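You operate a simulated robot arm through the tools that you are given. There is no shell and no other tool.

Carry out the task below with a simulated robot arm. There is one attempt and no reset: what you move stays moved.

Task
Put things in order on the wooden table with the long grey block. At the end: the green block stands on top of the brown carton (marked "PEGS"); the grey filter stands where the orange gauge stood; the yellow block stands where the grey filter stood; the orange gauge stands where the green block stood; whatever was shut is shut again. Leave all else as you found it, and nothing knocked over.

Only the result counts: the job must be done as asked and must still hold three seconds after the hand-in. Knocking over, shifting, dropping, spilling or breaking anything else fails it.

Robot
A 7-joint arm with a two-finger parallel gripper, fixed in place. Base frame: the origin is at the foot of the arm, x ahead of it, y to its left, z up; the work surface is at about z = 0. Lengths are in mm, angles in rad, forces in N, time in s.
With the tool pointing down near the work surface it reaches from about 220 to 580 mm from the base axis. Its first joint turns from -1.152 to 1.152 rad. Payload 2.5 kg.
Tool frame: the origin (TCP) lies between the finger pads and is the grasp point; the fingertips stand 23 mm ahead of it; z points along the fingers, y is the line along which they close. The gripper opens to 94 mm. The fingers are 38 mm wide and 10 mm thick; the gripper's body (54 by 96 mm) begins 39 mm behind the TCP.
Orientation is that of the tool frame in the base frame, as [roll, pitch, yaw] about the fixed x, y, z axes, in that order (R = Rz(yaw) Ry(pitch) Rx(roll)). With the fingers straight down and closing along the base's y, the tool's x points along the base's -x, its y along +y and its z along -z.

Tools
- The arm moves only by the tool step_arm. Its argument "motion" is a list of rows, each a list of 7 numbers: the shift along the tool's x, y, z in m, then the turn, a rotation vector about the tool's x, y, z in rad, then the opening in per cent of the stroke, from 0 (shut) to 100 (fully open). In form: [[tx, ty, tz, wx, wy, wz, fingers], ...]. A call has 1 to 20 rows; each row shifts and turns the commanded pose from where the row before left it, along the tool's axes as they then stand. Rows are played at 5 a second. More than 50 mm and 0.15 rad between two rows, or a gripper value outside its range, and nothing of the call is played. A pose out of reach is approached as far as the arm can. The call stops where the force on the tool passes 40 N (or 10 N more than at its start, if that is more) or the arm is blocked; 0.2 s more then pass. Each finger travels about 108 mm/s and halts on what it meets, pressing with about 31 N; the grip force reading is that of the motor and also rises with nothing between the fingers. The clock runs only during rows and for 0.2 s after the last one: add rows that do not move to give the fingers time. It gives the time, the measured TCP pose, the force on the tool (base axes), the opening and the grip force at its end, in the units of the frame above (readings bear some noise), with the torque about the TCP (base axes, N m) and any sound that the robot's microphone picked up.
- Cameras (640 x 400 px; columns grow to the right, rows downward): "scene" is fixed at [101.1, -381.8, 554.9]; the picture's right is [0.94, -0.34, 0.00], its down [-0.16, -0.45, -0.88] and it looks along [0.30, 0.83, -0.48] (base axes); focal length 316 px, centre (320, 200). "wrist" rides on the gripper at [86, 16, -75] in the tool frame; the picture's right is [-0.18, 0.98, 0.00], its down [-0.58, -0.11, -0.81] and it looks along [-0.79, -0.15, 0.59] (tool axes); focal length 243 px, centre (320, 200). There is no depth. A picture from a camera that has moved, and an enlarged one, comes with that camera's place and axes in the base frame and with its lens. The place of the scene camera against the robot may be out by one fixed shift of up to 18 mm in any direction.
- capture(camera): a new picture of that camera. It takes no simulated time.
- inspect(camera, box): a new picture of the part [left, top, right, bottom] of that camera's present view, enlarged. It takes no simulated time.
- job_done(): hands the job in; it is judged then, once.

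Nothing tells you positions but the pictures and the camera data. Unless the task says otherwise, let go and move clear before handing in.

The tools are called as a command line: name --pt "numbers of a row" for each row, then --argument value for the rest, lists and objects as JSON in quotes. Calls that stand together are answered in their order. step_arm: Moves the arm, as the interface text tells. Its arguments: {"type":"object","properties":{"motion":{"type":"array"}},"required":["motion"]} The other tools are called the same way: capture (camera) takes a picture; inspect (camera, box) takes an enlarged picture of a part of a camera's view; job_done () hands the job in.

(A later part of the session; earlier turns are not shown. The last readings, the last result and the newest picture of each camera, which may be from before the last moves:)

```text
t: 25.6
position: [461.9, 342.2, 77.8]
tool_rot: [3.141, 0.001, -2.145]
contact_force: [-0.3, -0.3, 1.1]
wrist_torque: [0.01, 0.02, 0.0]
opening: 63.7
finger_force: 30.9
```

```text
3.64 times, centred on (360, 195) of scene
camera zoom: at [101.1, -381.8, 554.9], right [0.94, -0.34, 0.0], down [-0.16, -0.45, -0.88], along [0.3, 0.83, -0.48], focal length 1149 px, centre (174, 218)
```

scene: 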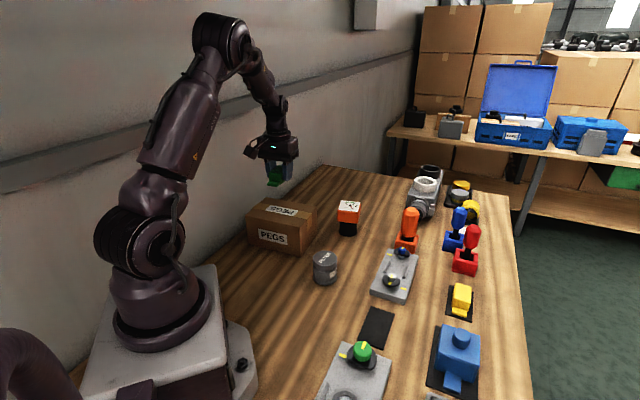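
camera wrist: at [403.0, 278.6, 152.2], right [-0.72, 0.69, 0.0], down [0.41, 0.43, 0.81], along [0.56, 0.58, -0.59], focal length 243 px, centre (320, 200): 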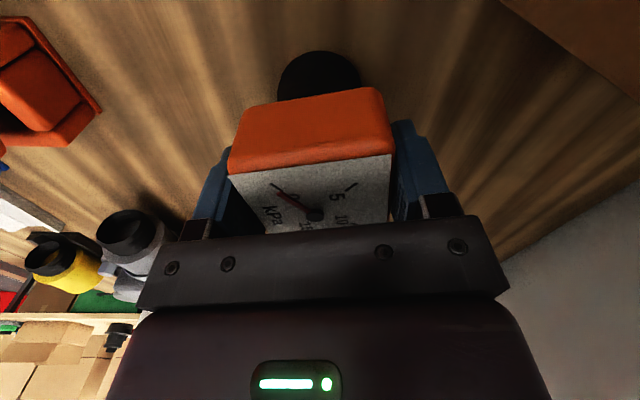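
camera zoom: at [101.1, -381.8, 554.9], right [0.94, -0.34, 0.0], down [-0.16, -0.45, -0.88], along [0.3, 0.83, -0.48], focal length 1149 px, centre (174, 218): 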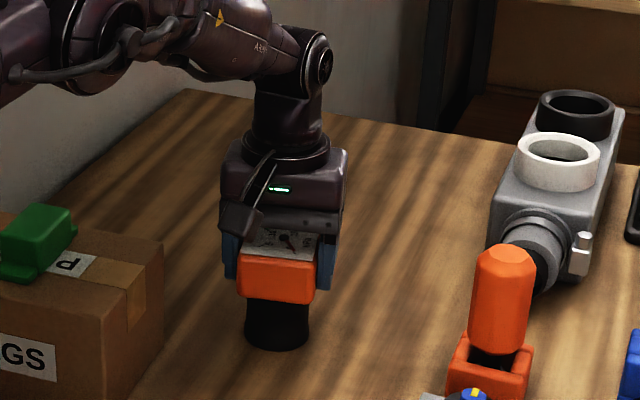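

The gauge head is gripped at 63.7 mm and centred. I'll lift and carry it to above the plate where the green block stood, turning it to match the plate.

step_arm --pt "0 0 -0.01 0 0 0 30" --pt "0 0 -0.036 0 0 0 30" --pt "0 0 -0.036 0 0 0 30" --pt "0 0 -0.036 0 0 0 30" --pt "0 0 -0.036 0 0 0 30" --pt "0 0 0 0 0 0 30"

capture --camera "scene"

capture --camera "wrist"

```text
t: 27.0
position: [462.3, 342.5, 231.4]
tool_rot: [-3.14, -0.001, -2.145]
contact_force: [0.3, 0.3, -1.6]
wrist_torque: [0.02, 0.0, 0.02]
opening: 63.8
finger_force: 30.5
```

```text
taken
```

scene: 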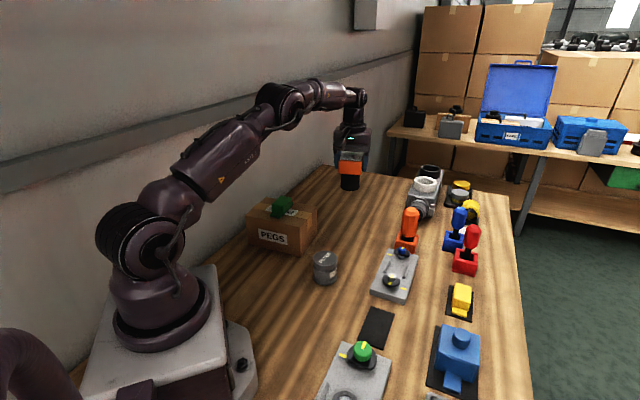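

```text
taken
camera wrist: at [402.4, 279.1, 307.1], right [-0.72, 0.69, 0.0], down [0.41, 0.43, 0.81], along [0.56, 0.58, -0.59], focal length 243 px, centre (320, 200)
```

wrist: 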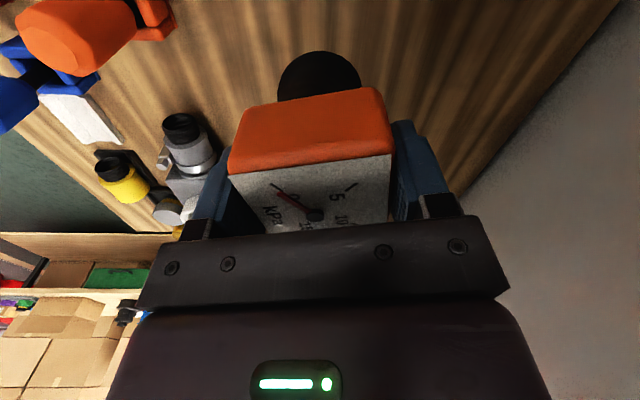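

step_arm --pt "0.03761 -0.01244 0 0 0 0 30" --pt "0.03761 -0.01244 0 0 0 0 30" --pt "0.03761 -0.01244 0 0 0 0 30" --pt "0.03761 -0.01244 0 0 0 0 30" --pt "0.03761 -0.01244 0 0 0 0 30" --pt "0.03761 -0.01244 0 0 0 0 30" --pt "0.03761 -0.01244 0 0 0 0 30" --pt "0.03761 -0.01244 0 0 0 0 30" --pt "0.03761 -0.01244 0 0 0 0 30" --pt "0 0 0 0 0 0.1038 30" --pt "0 0 0 0 0 0.1038 30" --pt "0 0 0 0 0 0 30" --pt "0 0 0 0 0 0 30"

capture --camera "wrist"

capture --camera "scene"

```text
t: 29.8
position: [373.3, -3.1, 230.7]
tool_rot: [-3.14, 0.001, -2.353]
contact_force: [-0.3, -0.2, -2.2]
wrist_torque: [-0.01, 0.03, 0.04]
opening: 63.7
finger_force: 31.2
```

```text
taken
camera wrist: at [300.8, -52.7, 306.6], right [-0.57, 0.82, 0.0], down [0.49, 0.34, 0.81], along [0.66, 0.46, -0.59], focal length 243 px, centre (320, 200)
```

wrist: 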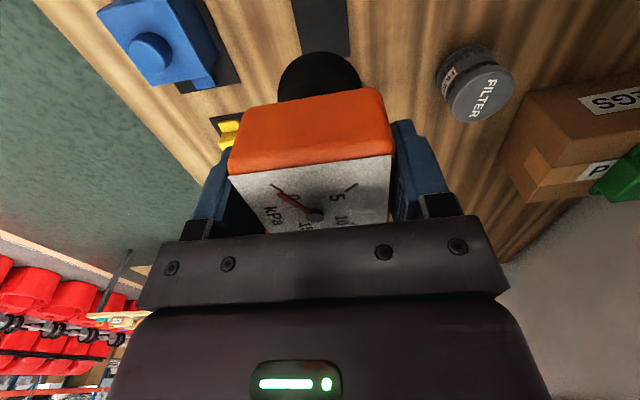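

```text
taken
```

scene: 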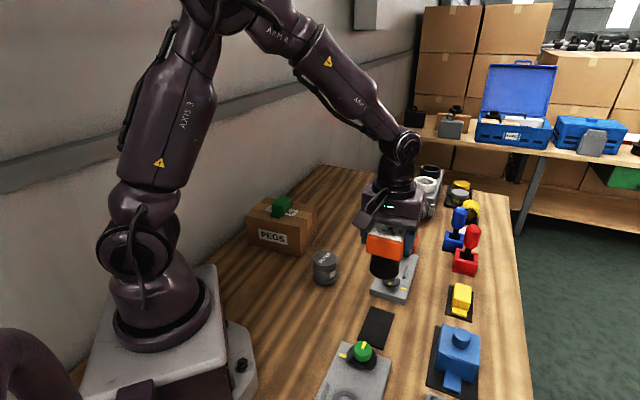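

It's directly above the vacated plate. I'll lower it to just above the plate.

step_arm --pt "0 0 0.035 0 0 0 30" --pt "0 0 0.035 0 0 0 30" --pt "0 0 0.035 0 0 0 30" --pt "0 0 0.035 0 0 0 30" --pt "0 0 0 0 0 0 30"

inspect --camera "wrist" --box '[220, 0, 420, 150]'

inspect --camera "scene" --box '[310, 240, 450, 370]'

```text
t: 31.0
position: [372.2, -1.2, 90.0]
tool_rot: [-3.141, 0.001, -2.355]
contact_force: [0.0, 0.2, -2.3]
wrist_torque: [0.01, -0.03, 0.03]
opening: 64.1
finger_force: 30.9
```

```text
2.67 times, centred on (320, 75) of wrist
camera zoom: at [301.0, -51.7, 164.8], right [-0.57, 0.82, 0.0], down [0.49, 0.34, 0.81], along [0.66, 0.46, -0.59], focal length 647 px, centre (320, 533)
```

zoom: 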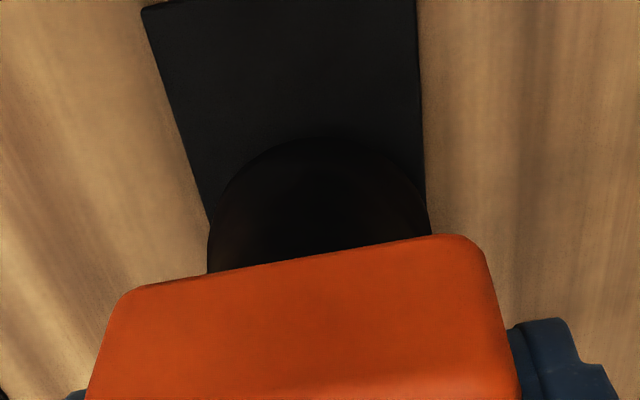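

```text
3.08 times, centred on (380, 305) of scene
camera zoom: at [101.1, -381.8, 554.9], right [0.94, -0.34, 0.0], down [-0.16, -0.45, -0.88], along [0.3, 0.83, -0.48], focal length 972 px, centre (135, -123)
```

zoom: 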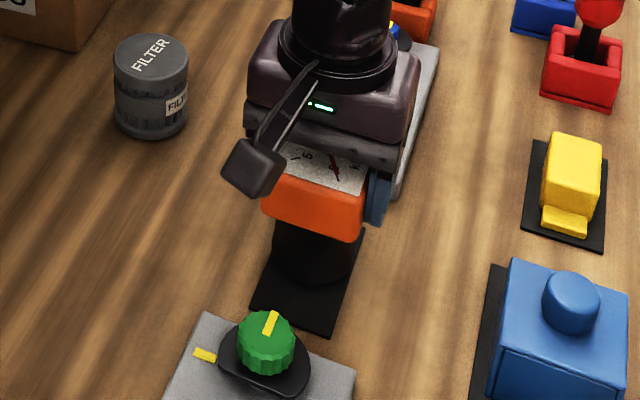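

step_arm --pt "0 0 0.004 0 0 0 30" --pt "0 0 0.003 0 0 0 30" --pt "0 0 0 0 0 0 30"

```text
t: 31.8
position: [372.9, -1.6, 83.3]
tool_rot: [3.141, 0.001, -2.35]
contact_force: [0.8, 0.0, -2.2]
wrist_torque: [0.02, 0.0, -0.01]
opening: 63.9
finger_force: 30.9
```

step_arm --pt "0.0 -0.0003 0.001 0 0 0 30" --pt "0 0 0.001 0 0 0 30" --pt "0 0 0 0 0 0 30"

```text
t: 32.6
position: [371.7, -0.5, 81.9]
tool_rot: [-3.141, 0.0, -2.353]
contact_force: [0.3, -0.2, -2.5]
wrist_torque: [0.01, 0.03, -0.03]
opening: 63.9
finger_force: 30.7
```

step_arm --pt "0 0 0.001 0 0 0 30" --pt "0 0 0 0 0 0 30"

```text
t: 33.2
position: [371.8, -2.4, 79.8]
tool_rot: [-3.141, 0.0, -2.352]
contact_force: [0.1, -0.3, -1.3]
wrist_torque: [-0.03, -0.01, 0.0]
opening: 64.1
finger_force: 30.7
```

step_arm --pt "0 0 0.0007 0 0 0 30" --pt "0 0 0 0 0 0 30"

capture --camera "wrist"

```text
t: 33.8
position: [372.8, -2.6, 79.5]
tool_rot: [3.141, 0.0, -2.356]
contact_force: [-0.5, -0.3, -1.8]
wrist_torque: [0.0, -0.03, -0.04]
opening: 63.8
finger_force: 31.2
```

```text
taken
camera wrist: at [300.6, -51.8, 155.4], right [-0.57, 0.82, 0.0], down [0.49, 0.34, 0.81], along [0.66, 0.46, -0.59], focal length 243 px, centre (320, 200)
```

wrist: 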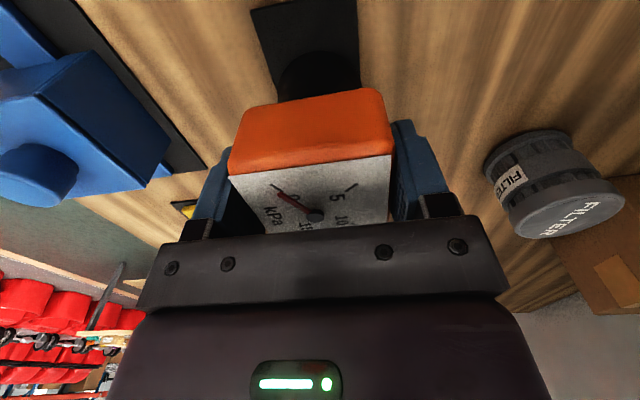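

step_arm --pt "0 0 0.0007 0 0 0 30" --pt "0 0 0 0 0 0 30"

```text
t: 34.4
position: [372.9, -1.8, 80.5]
tool_rot: [-3.139, 0.0, -2.354]
contact_force: [-7.1, 0.3, 12.4]
wrist_torque: [0.1, 0.19, 0.04]
opening: 63.7
finger_force: 31.1
```

It's in contact with the plate. I'll ease off and release.

step_arm --pt "0 0 -0.0004 0 0 0 30" --pt "0 0 0 0 0 0 30" --pt "0 0 0 0 0 0 72" --pt "0 0 0 0 0 0 80" --pt "0 0 0 0 0 0 90" --pt "0 0 0 0 0 0 90"

capture --camera "wrist"

inspect --camera "scene" --box '[310, 240, 450, 370]'

```text
t: 35.8
position: [372.4, -1.6, 80.7]
tool_rot: [-3.14, 0.001, -2.354]
contact_force: [0.0, -0.7, -0.2]
wrist_torque: [0.02, -0.05, -0.01]
opening: 84.6
finger_force: 0.1
```

```text
taken
camera wrist: at [300.8, -51.9, 155.3], right [-0.57, 0.82, 0.0], down [0.49, 0.34, 0.81], along [0.66, 0.46, -0.59], focal length 243 px, centre (320, 200)
```

wrist: 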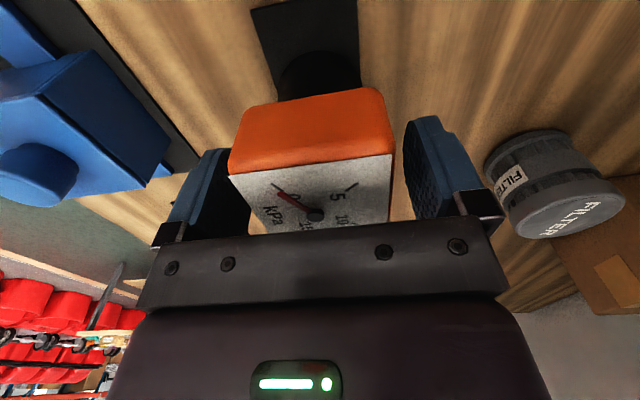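

```text
3.08 times, centred on (380, 305) of scene
camera zoom: at [101.1, -381.8, 554.9], right [0.94, -0.34, 0.0], down [-0.16, -0.45, -0.88], along [0.3, 0.83, -0.48], focal length 972 px, centre (135, -123)
```

zoom: 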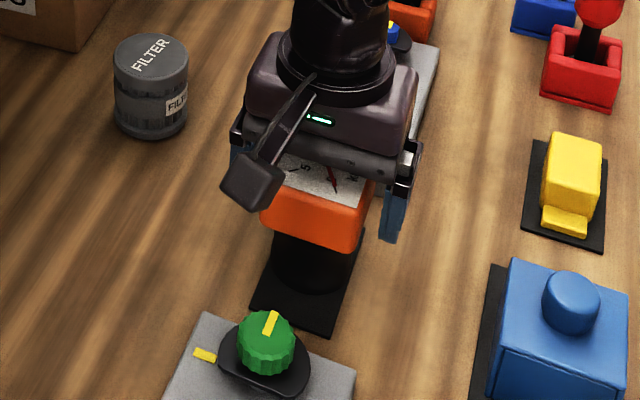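

The gauge stands on the plate where the green block was. I'll rise clear and go over to the filter.

step_arm --pt "0 0 -0.02 0 0 0 90" --pt "0 0 -0.04 0 0 0 90" --pt "0 0 -0.04 0 0 0 100" --pt "0 0 -0.04 0 0 0 100" --pt "-0.01848 0.03154 0 0 0 0 100" --pt "-0.01848 0.03154 0 0 0 0 100" --pt "-0.01848 0.03154 0 0 0 0 100" --pt "-0.01848 0.03154 0 0 0 0 100" --pt "-0.01848 0.03154 0 0 0 0 100" --pt "0 0 0 0 0 0.1435 100" --pt "0 0 0 0 0 0.1435 100" --pt "0 0 0 0 0 0 100"

capture --camera "wrist"

inspect --camera "wrist" --box '[240, 0, 400, 120]'

capture --camera "scene"

```text
t: 38.4
position: [326.2, 174.1, 219.9]
tool_rot: [-3.141, -0.001, -2.641]
contact_force: [0.2, -0.6, 0.6]
wrist_torque: [-0.04, -0.01, 0.02]
opening: 94.0
finger_force: 0.1
```

```text
taken
camera wrist: at [243.3, 146.8, 295.1], right [-0.31, 0.95, 0.0], down [0.56, 0.18, 0.81], along [0.77, 0.25, -0.59], focal length 243 px, centre (320, 200)
```

wrist: 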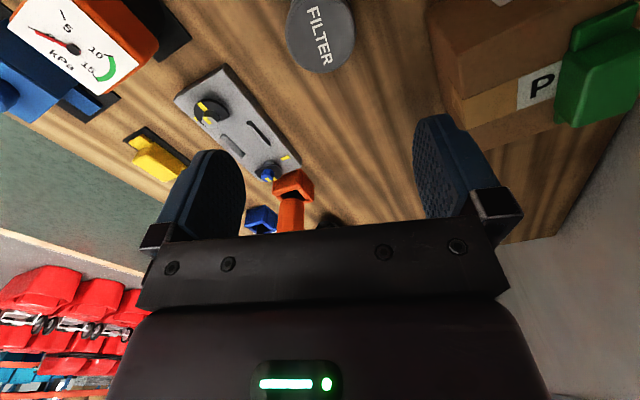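

```text
3.33 times, centred on (320, 60) of wrist
camera zoom: at [243.3, 146.8, 295.1], right [-0.31, 0.95, 0.0], down [0.56, 0.18, 0.81], along [0.77, 0.25, -0.59], focal length 809 px, centre (320, 667)
```

zoom: 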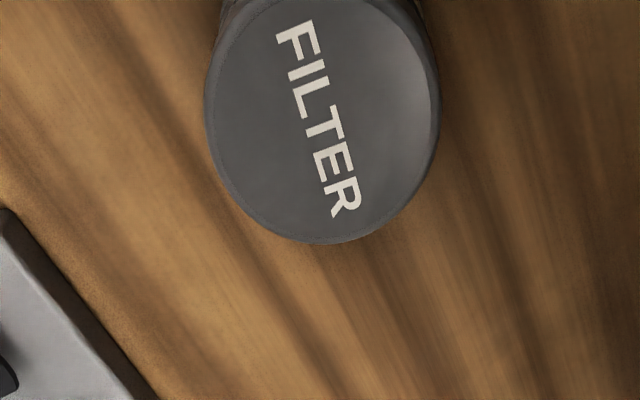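

```text
taken
```

scene: 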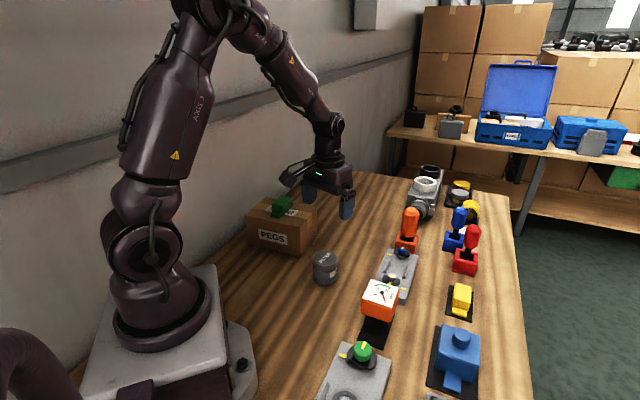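

The gauge stands upright in its new place. I'll lower over the filter to measure it closely.

step_arm --pt "0 0 0.03 0 0 0 100" --pt "0 0 0.03 0 0 0 100" --pt "0 0 0.03 0 0 0 100" --pt "0 0 0 0 0 0 100"

capture --camera "wrist"

inspect --camera "wrist" --box '[220, 0, 420, 150]'

```text
t: 39.4
position: [324.9, 173.6, 128.8]
tool_rot: [3.141, 0.0, -2.641]
contact_force: [-0.8, -0.1, -0.1]
wrist_torque: [-0.01, 0.0, 0.0]
opening: 93.9
finger_force: 0.1
```

```text
taken
camera wrist: at [242.7, 146.7, 205.3], right [-0.31, 0.95, 0.0], down [0.56, 0.18, 0.81], along [0.77, 0.25, -0.59], focal length 243 px, centre (320, 200)
```

wrist: 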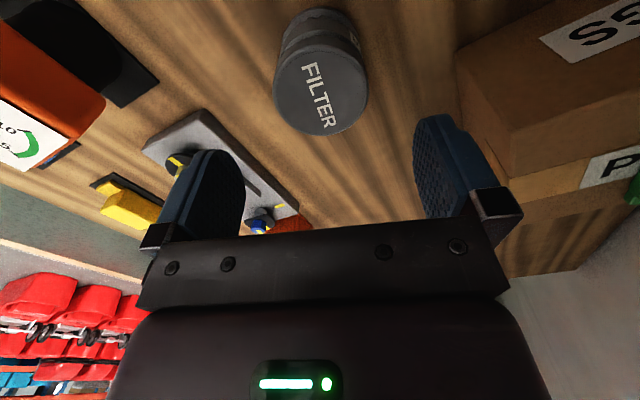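

```text
2.67 times, centred on (320, 75) of wrist
camera zoom: at [242.7, 146.7, 205.3], right [-0.31, 0.95, 0.0], down [0.56, 0.18, 0.81], along [0.77, 0.25, -0.59], focal length 647 px, centre (320, 533)
```

zoom: 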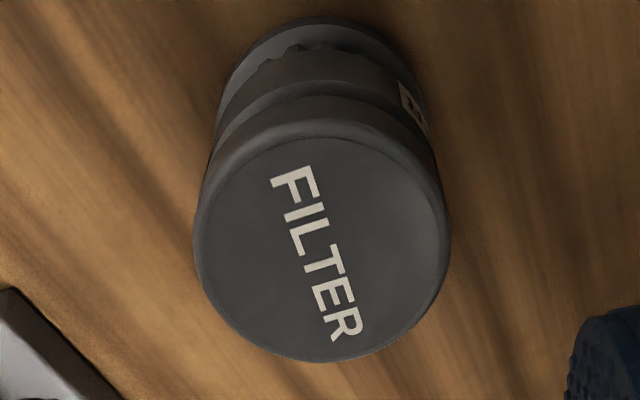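

The filter's centre is (324.2,173.5), about 60 mm across and 64 mm tall. I'll centre on it and lower around it.

step_arm --pt "0.0016 0.0002 0.02 0 0 0 100" --pt "0 0 0.025 0 0 0 100" --pt "0 0 0.025 0 0 0 100" --pt "0 0 0.016 0 0 0 95" --pt "0 0 0 0 0 0 90"

capture --camera "wrist"

inspect --camera "scene" --box '[260, 200, 390, 310]'

```text
t: 40.6
position: [324.7, 172.5, 43.7]
tool_rot: [-3.141, 0.0, -2.641]
contact_force: [-0.6, 0.4, -0.2]
wrist_torque: [-0.02, 0.0, -0.01]
opening: 84.2
finger_force: 0.0
```

```text
taken
camera wrist: at [241.5, 146.0, 119.2], right [-0.31, 0.95, 0.0], down [0.56, 0.18, 0.81], along [0.77, 0.25, -0.59], focal length 243 px, centre (320, 200)
```

wrist: 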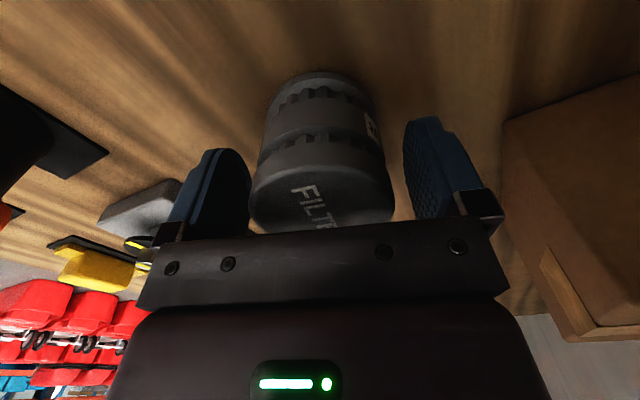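

```text
3.64 times, centred on (325, 255) of scene
camera zoom: at [101.1, -381.8, 554.9], right [0.94, -0.34, 0.0], down [-0.16, -0.45, -0.88], along [0.3, 0.83, -0.48], focal length 1149 px, centre (302, 0)
```

zoom: 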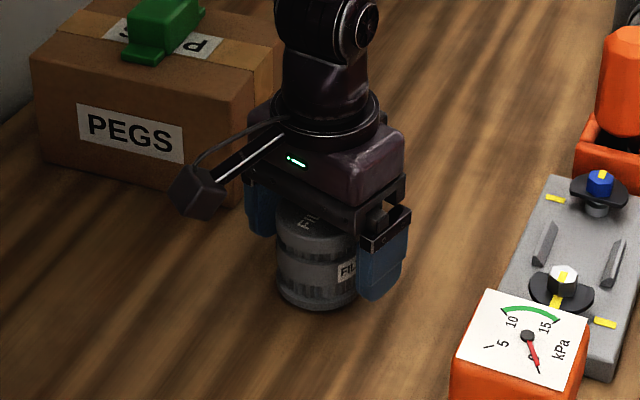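

step_arm --pt "0 0 0 0 0 0 75" --pt "0 0 0 0 0 0 65" --pt "0 0 0 0 0 0 55" --pt "0 0 0 0 0 0 30" --pt "0 0 0 0 0 0 30"

capture --camera "wrist"

```text
t: 41.8
position: [324.1, 173.6, 43.9]
tool_rot: [-3.141, 0.0, -2.642]
contact_force: [0.4, -0.2, 1.0]
wrist_torque: [-0.02, -0.03, -0.01]
opening: 58.3
finger_force: 31.0
```

```text
taken
camera wrist: at [241.4, 146.0, 119.5], right [-0.31, 0.95, 0.0], down [0.56, 0.18, 0.81], along [0.77, 0.25, -0.59], focal length 243 px, centre (320, 200)
```

wrist: 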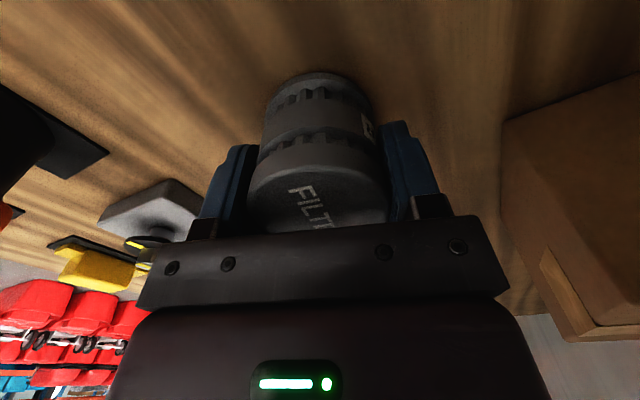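

The filter is held at 58.3 mm. I'll lift it and carry it to the gauge's old spot at (463.2,342.5).

step_arm --pt "0 0 -0.01 0 0 0 30" --pt "0 0 -0.036 0 0 0 30" --pt "0 0 -0.036 0 0 0 30" --pt "0 0 -0.036 0 0 0 30" --pt "0 0 -0.036 0 0 0 30" --pt "-0.03383 0.01362 0 0 0 0 30" --pt "-0.03383 0.01362 0 0 0 0 30" --pt "-0.03383 0.01362 0 0 0 0 30" --pt "-0.03383 0.01362 0 0 0 0 30" --pt "-0.03383 0.01362 0 0 0 0 30" --pt "-0.03383 0.01362 0 0 0 0 30" --pt "0 0 0 0 0 0 30" --pt "0 0 0 0 0 0 30"

capture --camera "wrist"

capture --camera "scene"

```text
t: 44.6
position: [464.3, 343.6, 197.8]
tool_rot: [-3.141, 0.0, -2.64]
contact_force: [-1.1, 0.9, 0.1]
wrist_torque: [0.01, 0.0, 0.0]
opening: 58.3
finger_force: 30.8
```

```text
taken
camera wrist: at [380.8, 316.1, 272.8], right [-0.31, 0.95, 0.0], down [0.56, 0.18, 0.81], along [0.77, 0.25, -0.59], focal length 243 px, centre (320, 200)
```

wrist: 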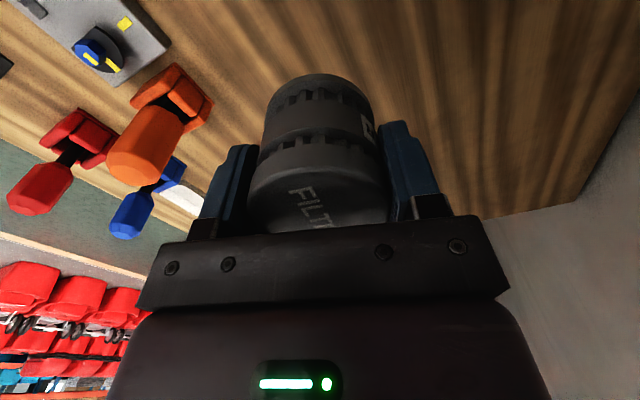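

```text
taken
```

scene: 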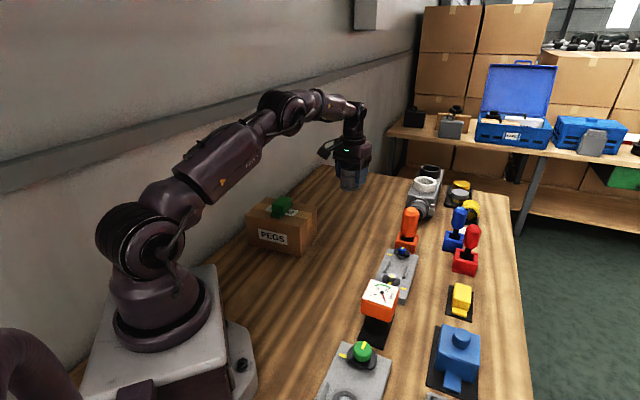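

step_arm --pt "0.001 -0.0003 0.035 0 0 0 30" --pt "0 0 0.035 0 0 0 30" --pt "0 0 0.035 0 0 0 30" --pt "0 0 0.035 0 0 0 30" --pt "0 0 0.008 0 0 0 30" --pt "0 0 0 0 0 0 30"

capture --camera "wrist"

inspect --camera "scene" --box '[300, 140, 420, 250]'

```text
t: 46.0
position: [462.0, 342.4, 49.1]
tool_rot: [3.142, 0.001, -2.64]
contact_force: [0.6, -0.9, 0.2]
wrist_torque: [0.01, -0.02, 0.0]
opening: 58.1
finger_force: 31.4
```

```text
taken
camera wrist: at [379.2, 315.1, 124.7], right [-0.31, 0.95, 0.0], down [0.56, 0.18, 0.81], along [0.77, 0.25, -0.59], focal length 243 px, centre (320, 200)
```

wrist: 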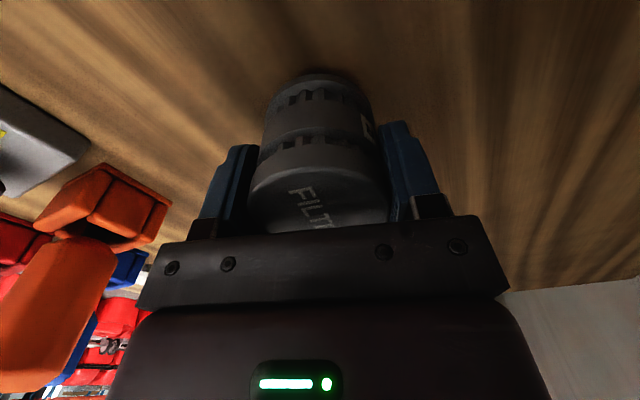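

```text
3.64 times, centred on (360, 195) of scene
camera zoom: at [101.1, -381.8, 554.9], right [0.94, -0.34, 0.0], down [-0.16, -0.45, -0.88], along [0.3, 0.83, -0.48], focal length 1149 px, centre (174, 218)
```

zoom: 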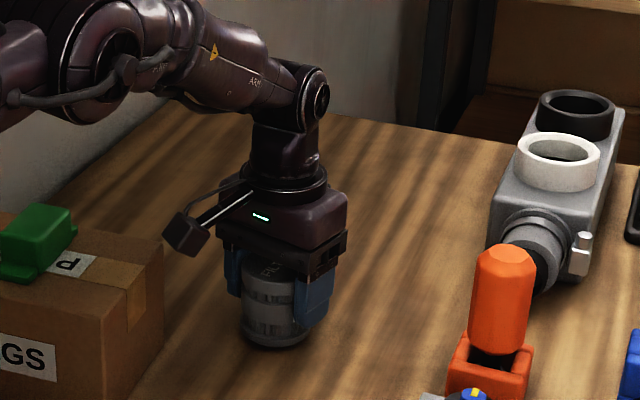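

step_arm --pt "0 0 0.003 0 0 0 30" --pt "0 0 0.001 0 0 0 30" --pt "0 0 0 0 0 0 30"

```text
t: 46.8
position: [462.8, 341.8, 44.9]
tool_rot: [-3.142, -0.001, -2.641]
contact_force: [0.0, 0.5, -0.3]
wrist_torque: [0.0, 0.02, 0.03]
opening: 58.1
finger_force: 30.7
```

step_arm --pt "0 0 0.0007 0 0 0 30" --pt "0 0 0 0 0 0 30"

```text
t: 47.4
position: [463.0, 342.1, 45.2]
tool_rot: [-3.141, 0.001, -2.64]
contact_force: [0.5, 0.6, -0.6]
wrist_torque: [0.01, 0.01, 0.0]
opening: 57.8
finger_force: 31.1
```

step_arm --pt "0 0 0.0007 0 0 0 30" --pt "0 0 0 0 0 0 30"

```text
t: 48.0
position: [463.0, 342.2, 43.2]
tool_rot: [3.141, -0.001, -2.641]
contact_force: [0.6, 0.4, -0.5]
wrist_torque: [0.0, 0.02, -0.01]
opening: 58.2
finger_force: 30.7
```

step_arm --pt "0 0 0.0007 0 0 0 30" --pt "0 0 0 0 0 0 30"

```text
t: 48.6
position: [462.5, 341.8, 44.0]
tool_rot: [-3.141, 0.0, -2.641]
contact_force: [-1.4, -1.2, 4.9]
wrist_torque: [-0.08, 0.06, -0.02]
opening: 58.0
finger_force: 30.7
```

Light contact with the table. I'll release here and check.

step_arm --pt "0 0 0 0 0 0 66" --pt "0 0 0 0 0 0 74" --pt "0 0 0 0 0 0 85" --pt "0 0 0 0 0 0 90"

capture --camera "wrist"

inspect --camera "scene" --box '[300, 140, 420, 250]'

```text
t: 49.6
position: [464.0, 341.5, 43.7]
tool_rot: [3.141, 0.0, -2.642]
contact_force: [-0.9, -0.3, -0.7]
wrist_torque: [-0.01, -0.01, -0.04]
opening: 84.4
finger_force: 0.1
```

```text
taken
camera wrist: at [379.6, 314.6, 119.1], right [-0.31, 0.95, 0.0], down [0.56, 0.18, 0.81], along [0.77, 0.25, -0.59], focal length 243 px, centre (320, 200)
```

wrist: 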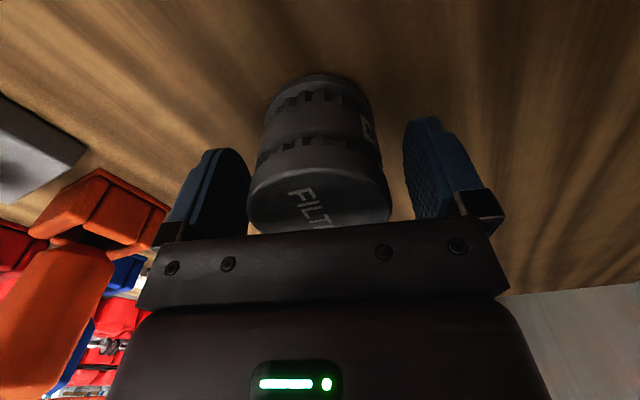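

```text
3.64 times, centred on (360, 195) of scene
camera zoom: at [101.1, -381.8, 554.9], right [0.94, -0.34, 0.0], down [-0.16, -0.45, -0.88], along [0.3, 0.83, -0.48], focal length 1149 px, centre (174, 218)
```

zoom: 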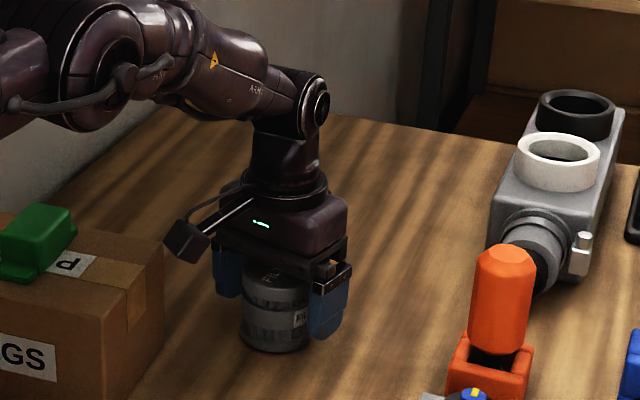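

The filter stands where the gauge stood. I'll rise and go over to the yellow block to measure it.

step_arm --pt "0 0 -0.02 0 0 0 95" --pt "0 0 -0.04 0 0 0 95" --pt "0 0 -0.04 0 0 0 100" --pt "0 0 -0.04 0 0 0 100" --pt "0 0 -0.04 0 0 0 100" --pt "0.01491 -0.03579 0 0 0 0 100" --pt "0.01491 -0.03579 0 0 0 0 100" --pt "0.01491 -0.03579 0 0 0 0 100" --pt "0.01491 -0.03579 0 0 0 0 100" --pt "0.01491 -0.03579 0 0 0 0 100" --pt "0.01491 -0.03579 0 0 0 0 100" --pt "0.01491 -0.03579 0 0 0 0 100" --pt "0.01491 -0.03579 0 0 0 0 100" --pt "0.01491 -0.03579 0 0 0 0 100" --pt "0 0 0 0 0 -0.1425 100" --pt "0 0 0 0 0 -0.1425 100" --pt "0 0 0 0 0 0 100"

capture --camera "wrist"

capture --camera "scene"

```text
t: 53.2
position: [499.4, -5.0, 223.5]
tool_rot: [3.141, -0.002, -2.355]
contact_force: [-0.6, 0.2, 0.8]
wrist_torque: [0.01, -0.01, 0.0]
opening: 93.6
finger_force: 0.0
```

```text
taken
camera wrist: at [428.5, -55.0, 298.7], right [-0.57, 0.82, 0.0], down [0.49, 0.34, 0.81], along [0.66, 0.46, -0.59], focal length 243 px, centre (320, 200)
```

wrist: 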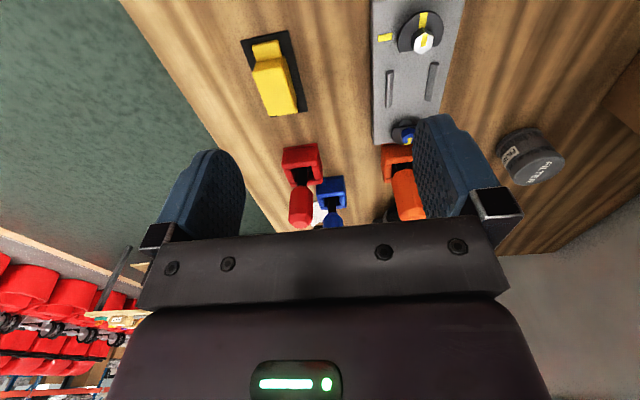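

```text
taken
```

scene: 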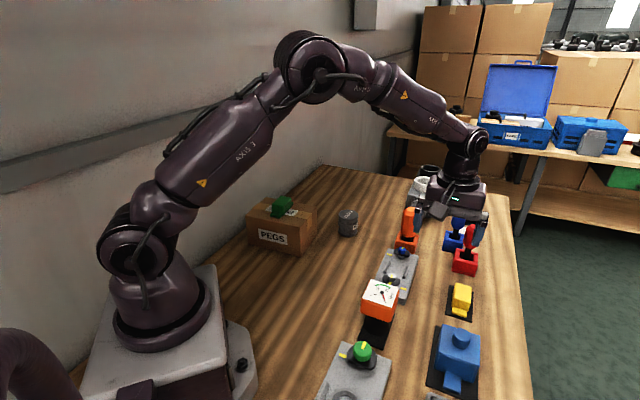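

inspect --camera "wrist" --box '[210, 15, 340, 135]'

```text
3.33 times, centred on (275, 75) of wrist
camera zoom: at [428.5, -55.0, 298.7], right [-0.57, 0.82, 0.0], down [0.49, 0.34, 0.81], along [0.66, 0.46, -0.59], focal length 809 px, centre (470, 617)
```

zoom: 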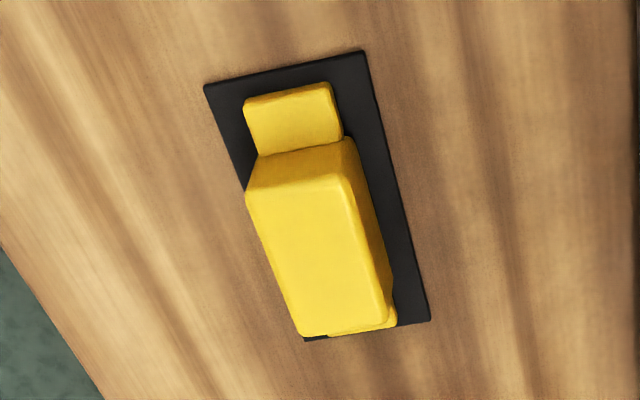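

The yellow block's plate is centred near (586,-9.5) with the same 45° heading, right at the edge of reach. The blue block lies in line with it on the camera side, so I'll check its height before going lower.

step_arm --pt "-0.0144 -0.016 0.01 0 0 0 100" --pt "-0.0144 -0.016 0.02 0 0 0 95" --pt "-0.0144 -0.016 0.02 0 0 0 90" --pt "-0.0144 -0.016 0.02 0 0 0 80" --pt "0 0 0 0 0 0 75" --pt "0 0 0 0 0 0 75"

capture --camera "wrist"

inspect --camera "scene" --box '[390, 210, 550, 400]'

```text
t: 54.6
position: [585.3, -9.2, 152.7]
tool_rot: [-3.142, 0.0, -2.354]
contact_force: [0.0, -0.4, 0.0]
wrist_torque: [-0.01, 0.0, -0.04]
opening: 70.4
finger_force: 0.1
```

```text
taken
camera wrist: at [513.7, -59.5, 228.2], right [-0.57, 0.82, 0.0], down [0.49, 0.33, 0.81], along [0.66, 0.46, -0.59], focal length 243 px, centre (320, 200)
```

wrist: 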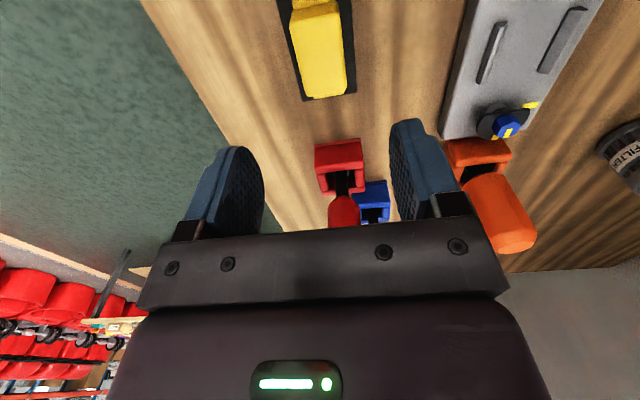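

```text
2.11 times, centred on (470, 305) of scene
camera zoom: at [101.1, -381.8, 554.9], right [0.94, -0.34, 0.0], down [-0.16, -0.45, -0.88], along [0.3, 0.83, -0.48], focal length 665 px, centre (4, -21)
```

zoom: 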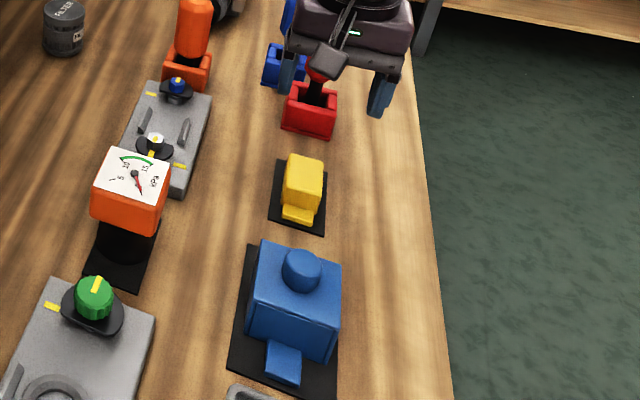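

inspect --camera "wrist" --box '[240, 0, 400, 120]'

inspect --camera "scene" --box '[420, 270, 510, 400]'

```text
3.33 times, centred on (320, 60) of wrist
camera zoom: at [513.7, -59.5, 228.2], right [-0.57, 0.82, 0.0], down [0.49, 0.33, 0.81], along [0.66, 0.46, -0.59], focal length 809 px, centre (320, 667)
```

zoom: 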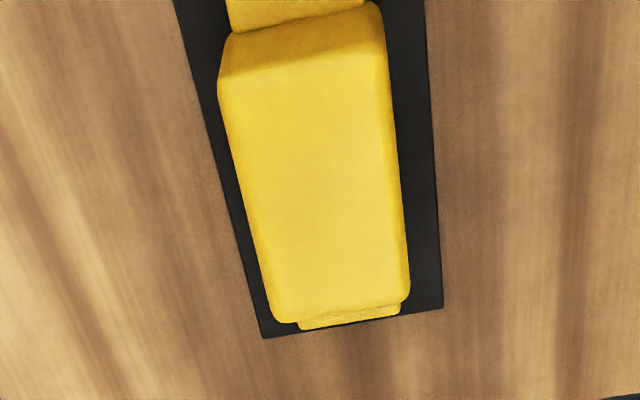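

```text
3.08 times, centred on (465, 335) of scene
camera zoom: at [101.1, -381.8, 554.9], right [0.94, -0.34, 0.0], down [-0.16, -0.45, -0.88], along [0.3, 0.83, -0.48], focal length 972 px, centre (-126, -215)
```

zoom: 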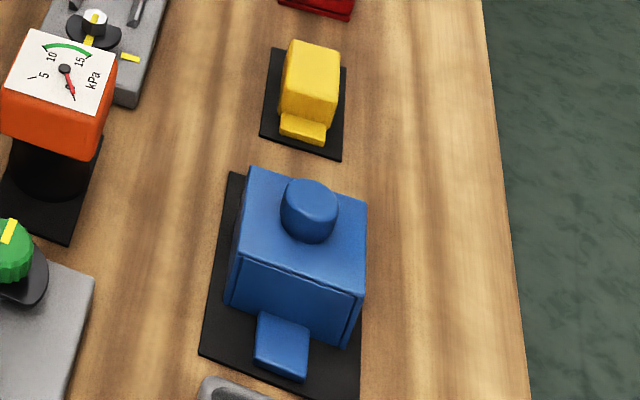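

The pose lines up with the yellow block and is reachable here. I'll lower in stages while watching that the pose is actually reached.

step_arm --pt "0 0.0006 0.03 0 0 0 75" --pt "0 0 0.03 0 0 0 75" --pt "0 0 0.03 0 0 0 72" --pt "0 0 0 0 0 0 70"

capture --camera "wrist"

inspect --camera "scene" --box '[410, 230, 530, 360]'

```text
t: 55.6
position: [587.4, -8.1, 63.5]
tool_rot: [3.141, 0.001, -2.357]
contact_force: [-0.1, -1.2, 0.2]
wrist_torque: [0.03, 0.02, -0.03]
opening: 65.7
finger_force: 0.0
```

```text
taken
camera wrist: at [514.4, -58.7, 137.6], right [-0.57, 0.82, 0.0], down [0.49, 0.33, 0.81], along [0.67, 0.46, -0.59], focal length 243 px, centre (320, 200)
```

wrist: 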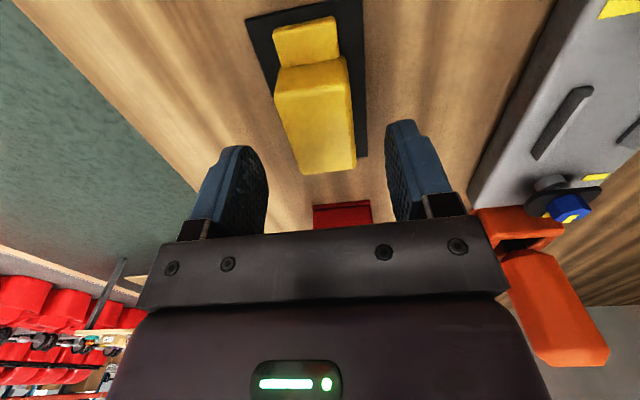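

```text
3.08 times, centred on (470, 295) of scene
camera zoom: at [101.1, -381.8, 554.9], right [0.94, -0.34, 0.0], down [-0.16, -0.45, -0.88], along [0.3, 0.83, -0.48], focal length 972 px, centre (-142, -92)
```

zoom: 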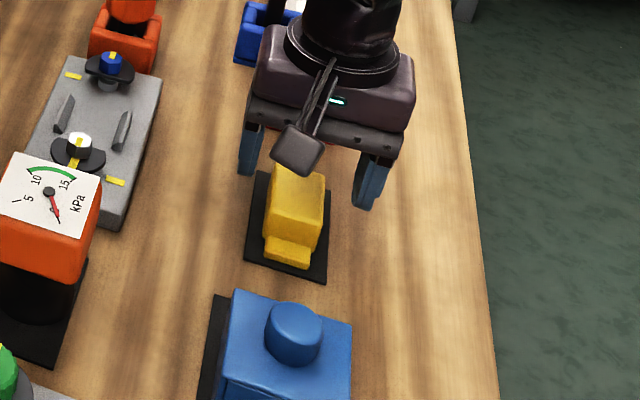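

step_arm --pt "0 0 0.0165 0 0 0 70" --pt "0 0 0.0165 0 0 0 70" --pt "0 0 0 0 0 0 70"

capture --camera "wrist"

inspect --camera "scene" --box '[410, 230, 530, 360]'

```text
t: 56.4
position: [585.2, -9.0, 29.7]
tool_rot: [-3.141, 0.0, -2.357]
contact_force: [0.6, 0.1, 0.4]
wrist_torque: [-0.01, 0.02, 0.04]
opening: 65.8
finger_force: 0.0
```

```text
taken
camera wrist: at [513.9, -58.8, 104.7], right [-0.57, 0.82, 0.0], down [0.49, 0.33, 0.81], along [0.67, 0.46, -0.59], focal length 243 px, centre (320, 200)
```

wrist: 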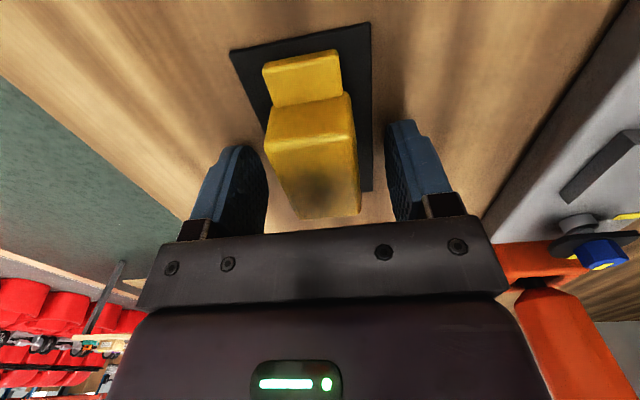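

```text
3.08 times, centred on (470, 295) of scene
camera zoom: at [101.1, -381.8, 554.9], right [0.94, -0.34, 0.0], down [-0.16, -0.45, -0.88], along [0.3, 0.83, -0.48], focal length 972 px, centre (-142, -92)
```

zoom: 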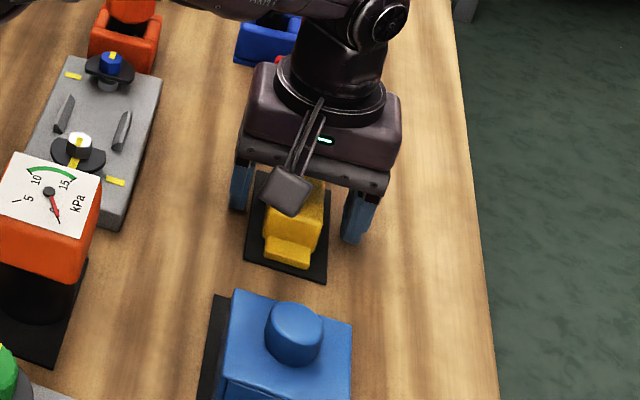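

The fingers straddle the yellow block just as they did the green one. I'll close on it.

step_arm --pt "0 0 0 0 0 0 50" --pt "0 0 0 0 0 0 40" --pt "0 0 0 0 0 0 20" --pt "0 0 0 0 0 0 10" --pt "0 0 0 0 0 0 10"

capture --camera "wrist"

```text
t: 57.6
position: [584.9, -9.0, 29.9]
tool_rot: [3.141, -0.001, -2.355]
contact_force: [-0.7, 1.0, 0.1]
wrist_torque: [-0.05, 0.02, -0.01]
opening: 35.6
finger_force: 30.8
```

```text
taken
camera wrist: at [513.9, -58.7, 104.9], right [-0.57, 0.82, 0.0], down [0.49, 0.33, 0.81], along [0.66, 0.46, -0.59], focal length 243 px, centre (320, 200)
```

wrist: 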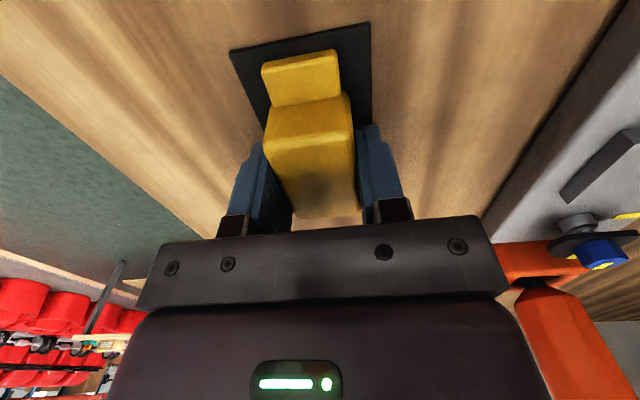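

The yellow block is held at 35.6 mm. I'll lift it and check that it separates from its plate.

step_arm --pt "0 0 -0.005 0 0 0 10" --pt "0 0 -0.02 0 0 0 10" --pt "0 0 -0.03 0 0 0 10" --pt "0 0 -0.03 0 0 0 10" --pt "0 0 -0.03 0 0 0 10" --pt "0 0 0 0 0 0 10"

capture --camera "wrist"

inspect --camera "scene" --box '[390, 190, 550, 350]'

```text
t: 59.0
position: [585.9, -9.6, 146.2]
tool_rot: [-3.141, 0.001, -2.356]
contact_force: [0.3, 0.7, -2.1]
wrist_torque: [-0.01, 0.03, 0.01]
opening: 35.6
finger_force: 30.9
```

```text
taken
camera wrist: at [513.7, -59.2, 221.2], right [-0.57, 0.82, 0.0], down [0.49, 0.33, 0.81], along [0.67, 0.46, -0.59], focal length 243 px, centre (320, 200)
```

wrist: 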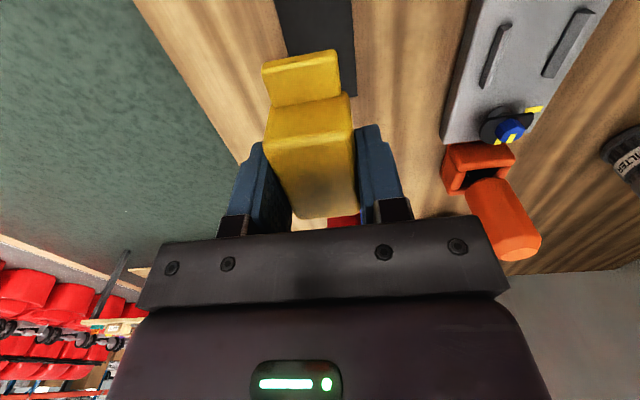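

```text
2.50 times, centred on (470, 270) of scene
camera zoom: at [101.1, -381.8, 554.9], right [0.94, -0.34, 0.0], down [-0.16, -0.45, -0.88], along [0.3, 0.83, -0.48], focal length 790 px, centre (-55, 25)
```

zoom: 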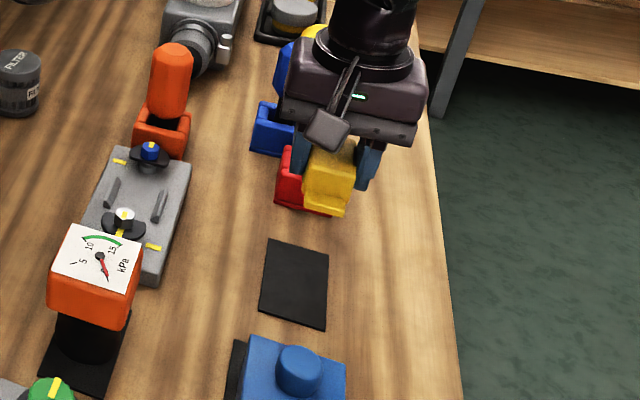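

The yellow block came free and its plate stayed. I'll carry it over to where the filter stood.

step_arm --pt "0.00688 0.03934 -0.004 0 0 0 10" --pt "0.00688 0.03934 -0.004 0 0 0 10" --pt "0.00688 0.03934 -0.004 0 0 0 10" --pt "0.00688 0.03934 -0.004 0 0 0 10" --pt "0.00688 0.03934 -0.004 0 0 0 10" --pt "0.00688 0.03934 -0.004 0 0 0 10" --pt "0.00688 0.03934 -0.004 0 0 0 10" --pt "0.00688 0.03934 -0.004 0 0 0 10" --pt "0 0 0 0 0 0 10" --pt "0 0 0 0 0 0 10"

capture --camera "wrist"

capture --camera "scene"

```text
t: 61.2
position: [324.1, 174.3, 177.4]
tool_rot: [3.141, 0.0, -2.357]
contact_force: [0.0, -0.6, -1.9]
wrist_torque: [-0.03, 0.02, 0.0]
opening: 35.6
finger_force: 31.4
```

```text
taken
camera wrist: at [251.3, 124.4, 252.3], right [-0.57, 0.82, 0.0], down [0.49, 0.33, 0.81], along [0.67, 0.46, -0.59], focal length 243 px, centre (320, 200)
```

wrist: 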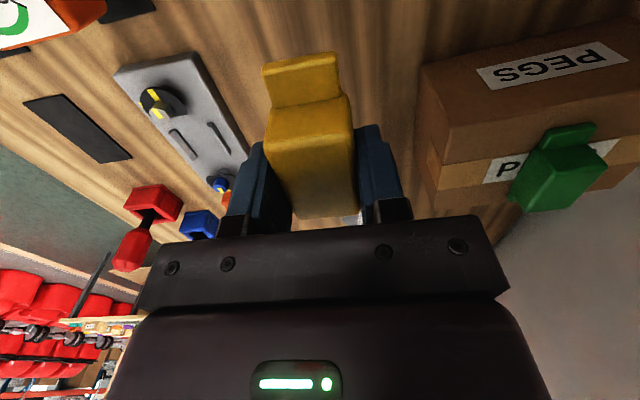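

```text
taken
```

scene: 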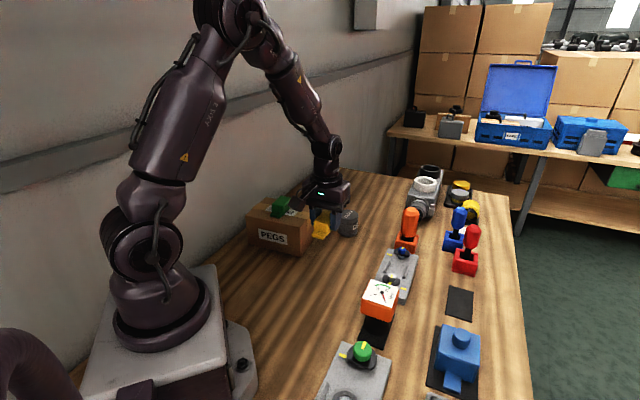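

step_arm --pt "-0.0003 0.0002 0.036 0 0 0 10" --pt "0 0 0.036 0 0 0 10" --pt "0 0 0.036 0 0 0 10" --pt "0 0 0.036 0 0 0 10" --pt "0 0 0 0 0 0 10"

capture --camera "wrist"

inspect --camera "scene" --box '[260, 200, 390, 310]'

```text
t: 62.4
position: [322.8, 174.7, 34.7]
tool_rot: [3.141, 0.001, -2.356]
contact_force: [-0.2, 0.4, -2.7]
wrist_torque: [-0.04, -0.01, 0.04]
opening: 35.5
finger_force: 30.8
```

```text
taken
camera wrist: at [251.1, 124.8, 109.2], right [-0.57, 0.82, 0.0], down [0.49, 0.33, 0.81], along [0.67, 0.46, -0.59], focal length 243 px, centre (320, 200)
```

wrist: 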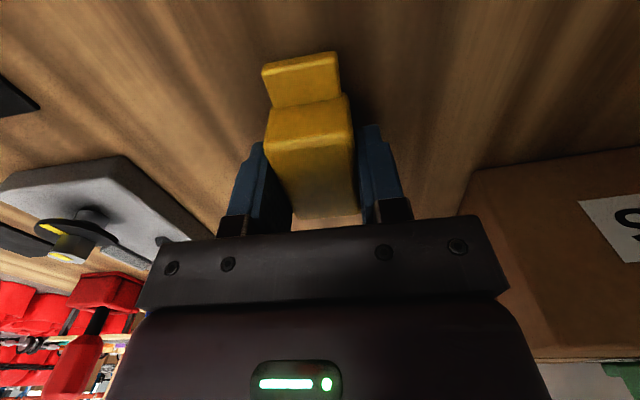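

```text
3.64 times, centred on (325, 255) of scene
camera zoom: at [101.1, -381.8, 554.9], right [0.94, -0.34, 0.0], down [-0.16, -0.45, -0.88], along [0.3, 0.83, -0.48], focal length 1149 px, centre (302, 0)
```

zoom: 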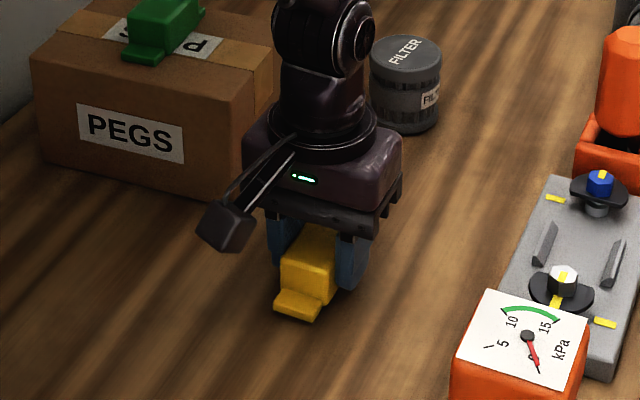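

step_arm --pt "-0.0005 -0.0005 0.003 0 0 0 10" --pt "0 0 0.002 0 0 0 10" --pt "0 0 0 0 0 0 10"

```text
t: 63.2
position: [324.2, 175.5, 28.1]
tool_rot: [-3.14, -0.002, -2.357]
contact_force: [-0.5, 0.0, -2.3]
wrist_torque: [0.01, -0.01, 0.02]
opening: 35.6
finger_force: 30.9
```

step_arm --pt "0 0 0.0008 0 0 0 10" --pt "0 0 0 0 0 0 10"

```text
t: 63.8
position: [323.8, 173.8, 28.3]
tool_rot: [3.141, 0.001, -2.354]
contact_force: [0.1, 0.0, -2.2]
wrist_torque: [-0.01, -0.01, 0.02]
opening: 35.5
finger_force: 31.2
```

step_arm --pt "0 0 0.0008 0 0 0 10" --pt "0 0 0 0 0 0 10"

```text
t: 64.4
position: [324.0, 175.0, 27.5]
tool_rot: [-3.141, 0.0, -2.357]
contact_force: [0.4, -0.7, -1.7]
wrist_torque: [-0.03, -0.01, 0.02]
opening: 35.7
finger_force: 31.0
```

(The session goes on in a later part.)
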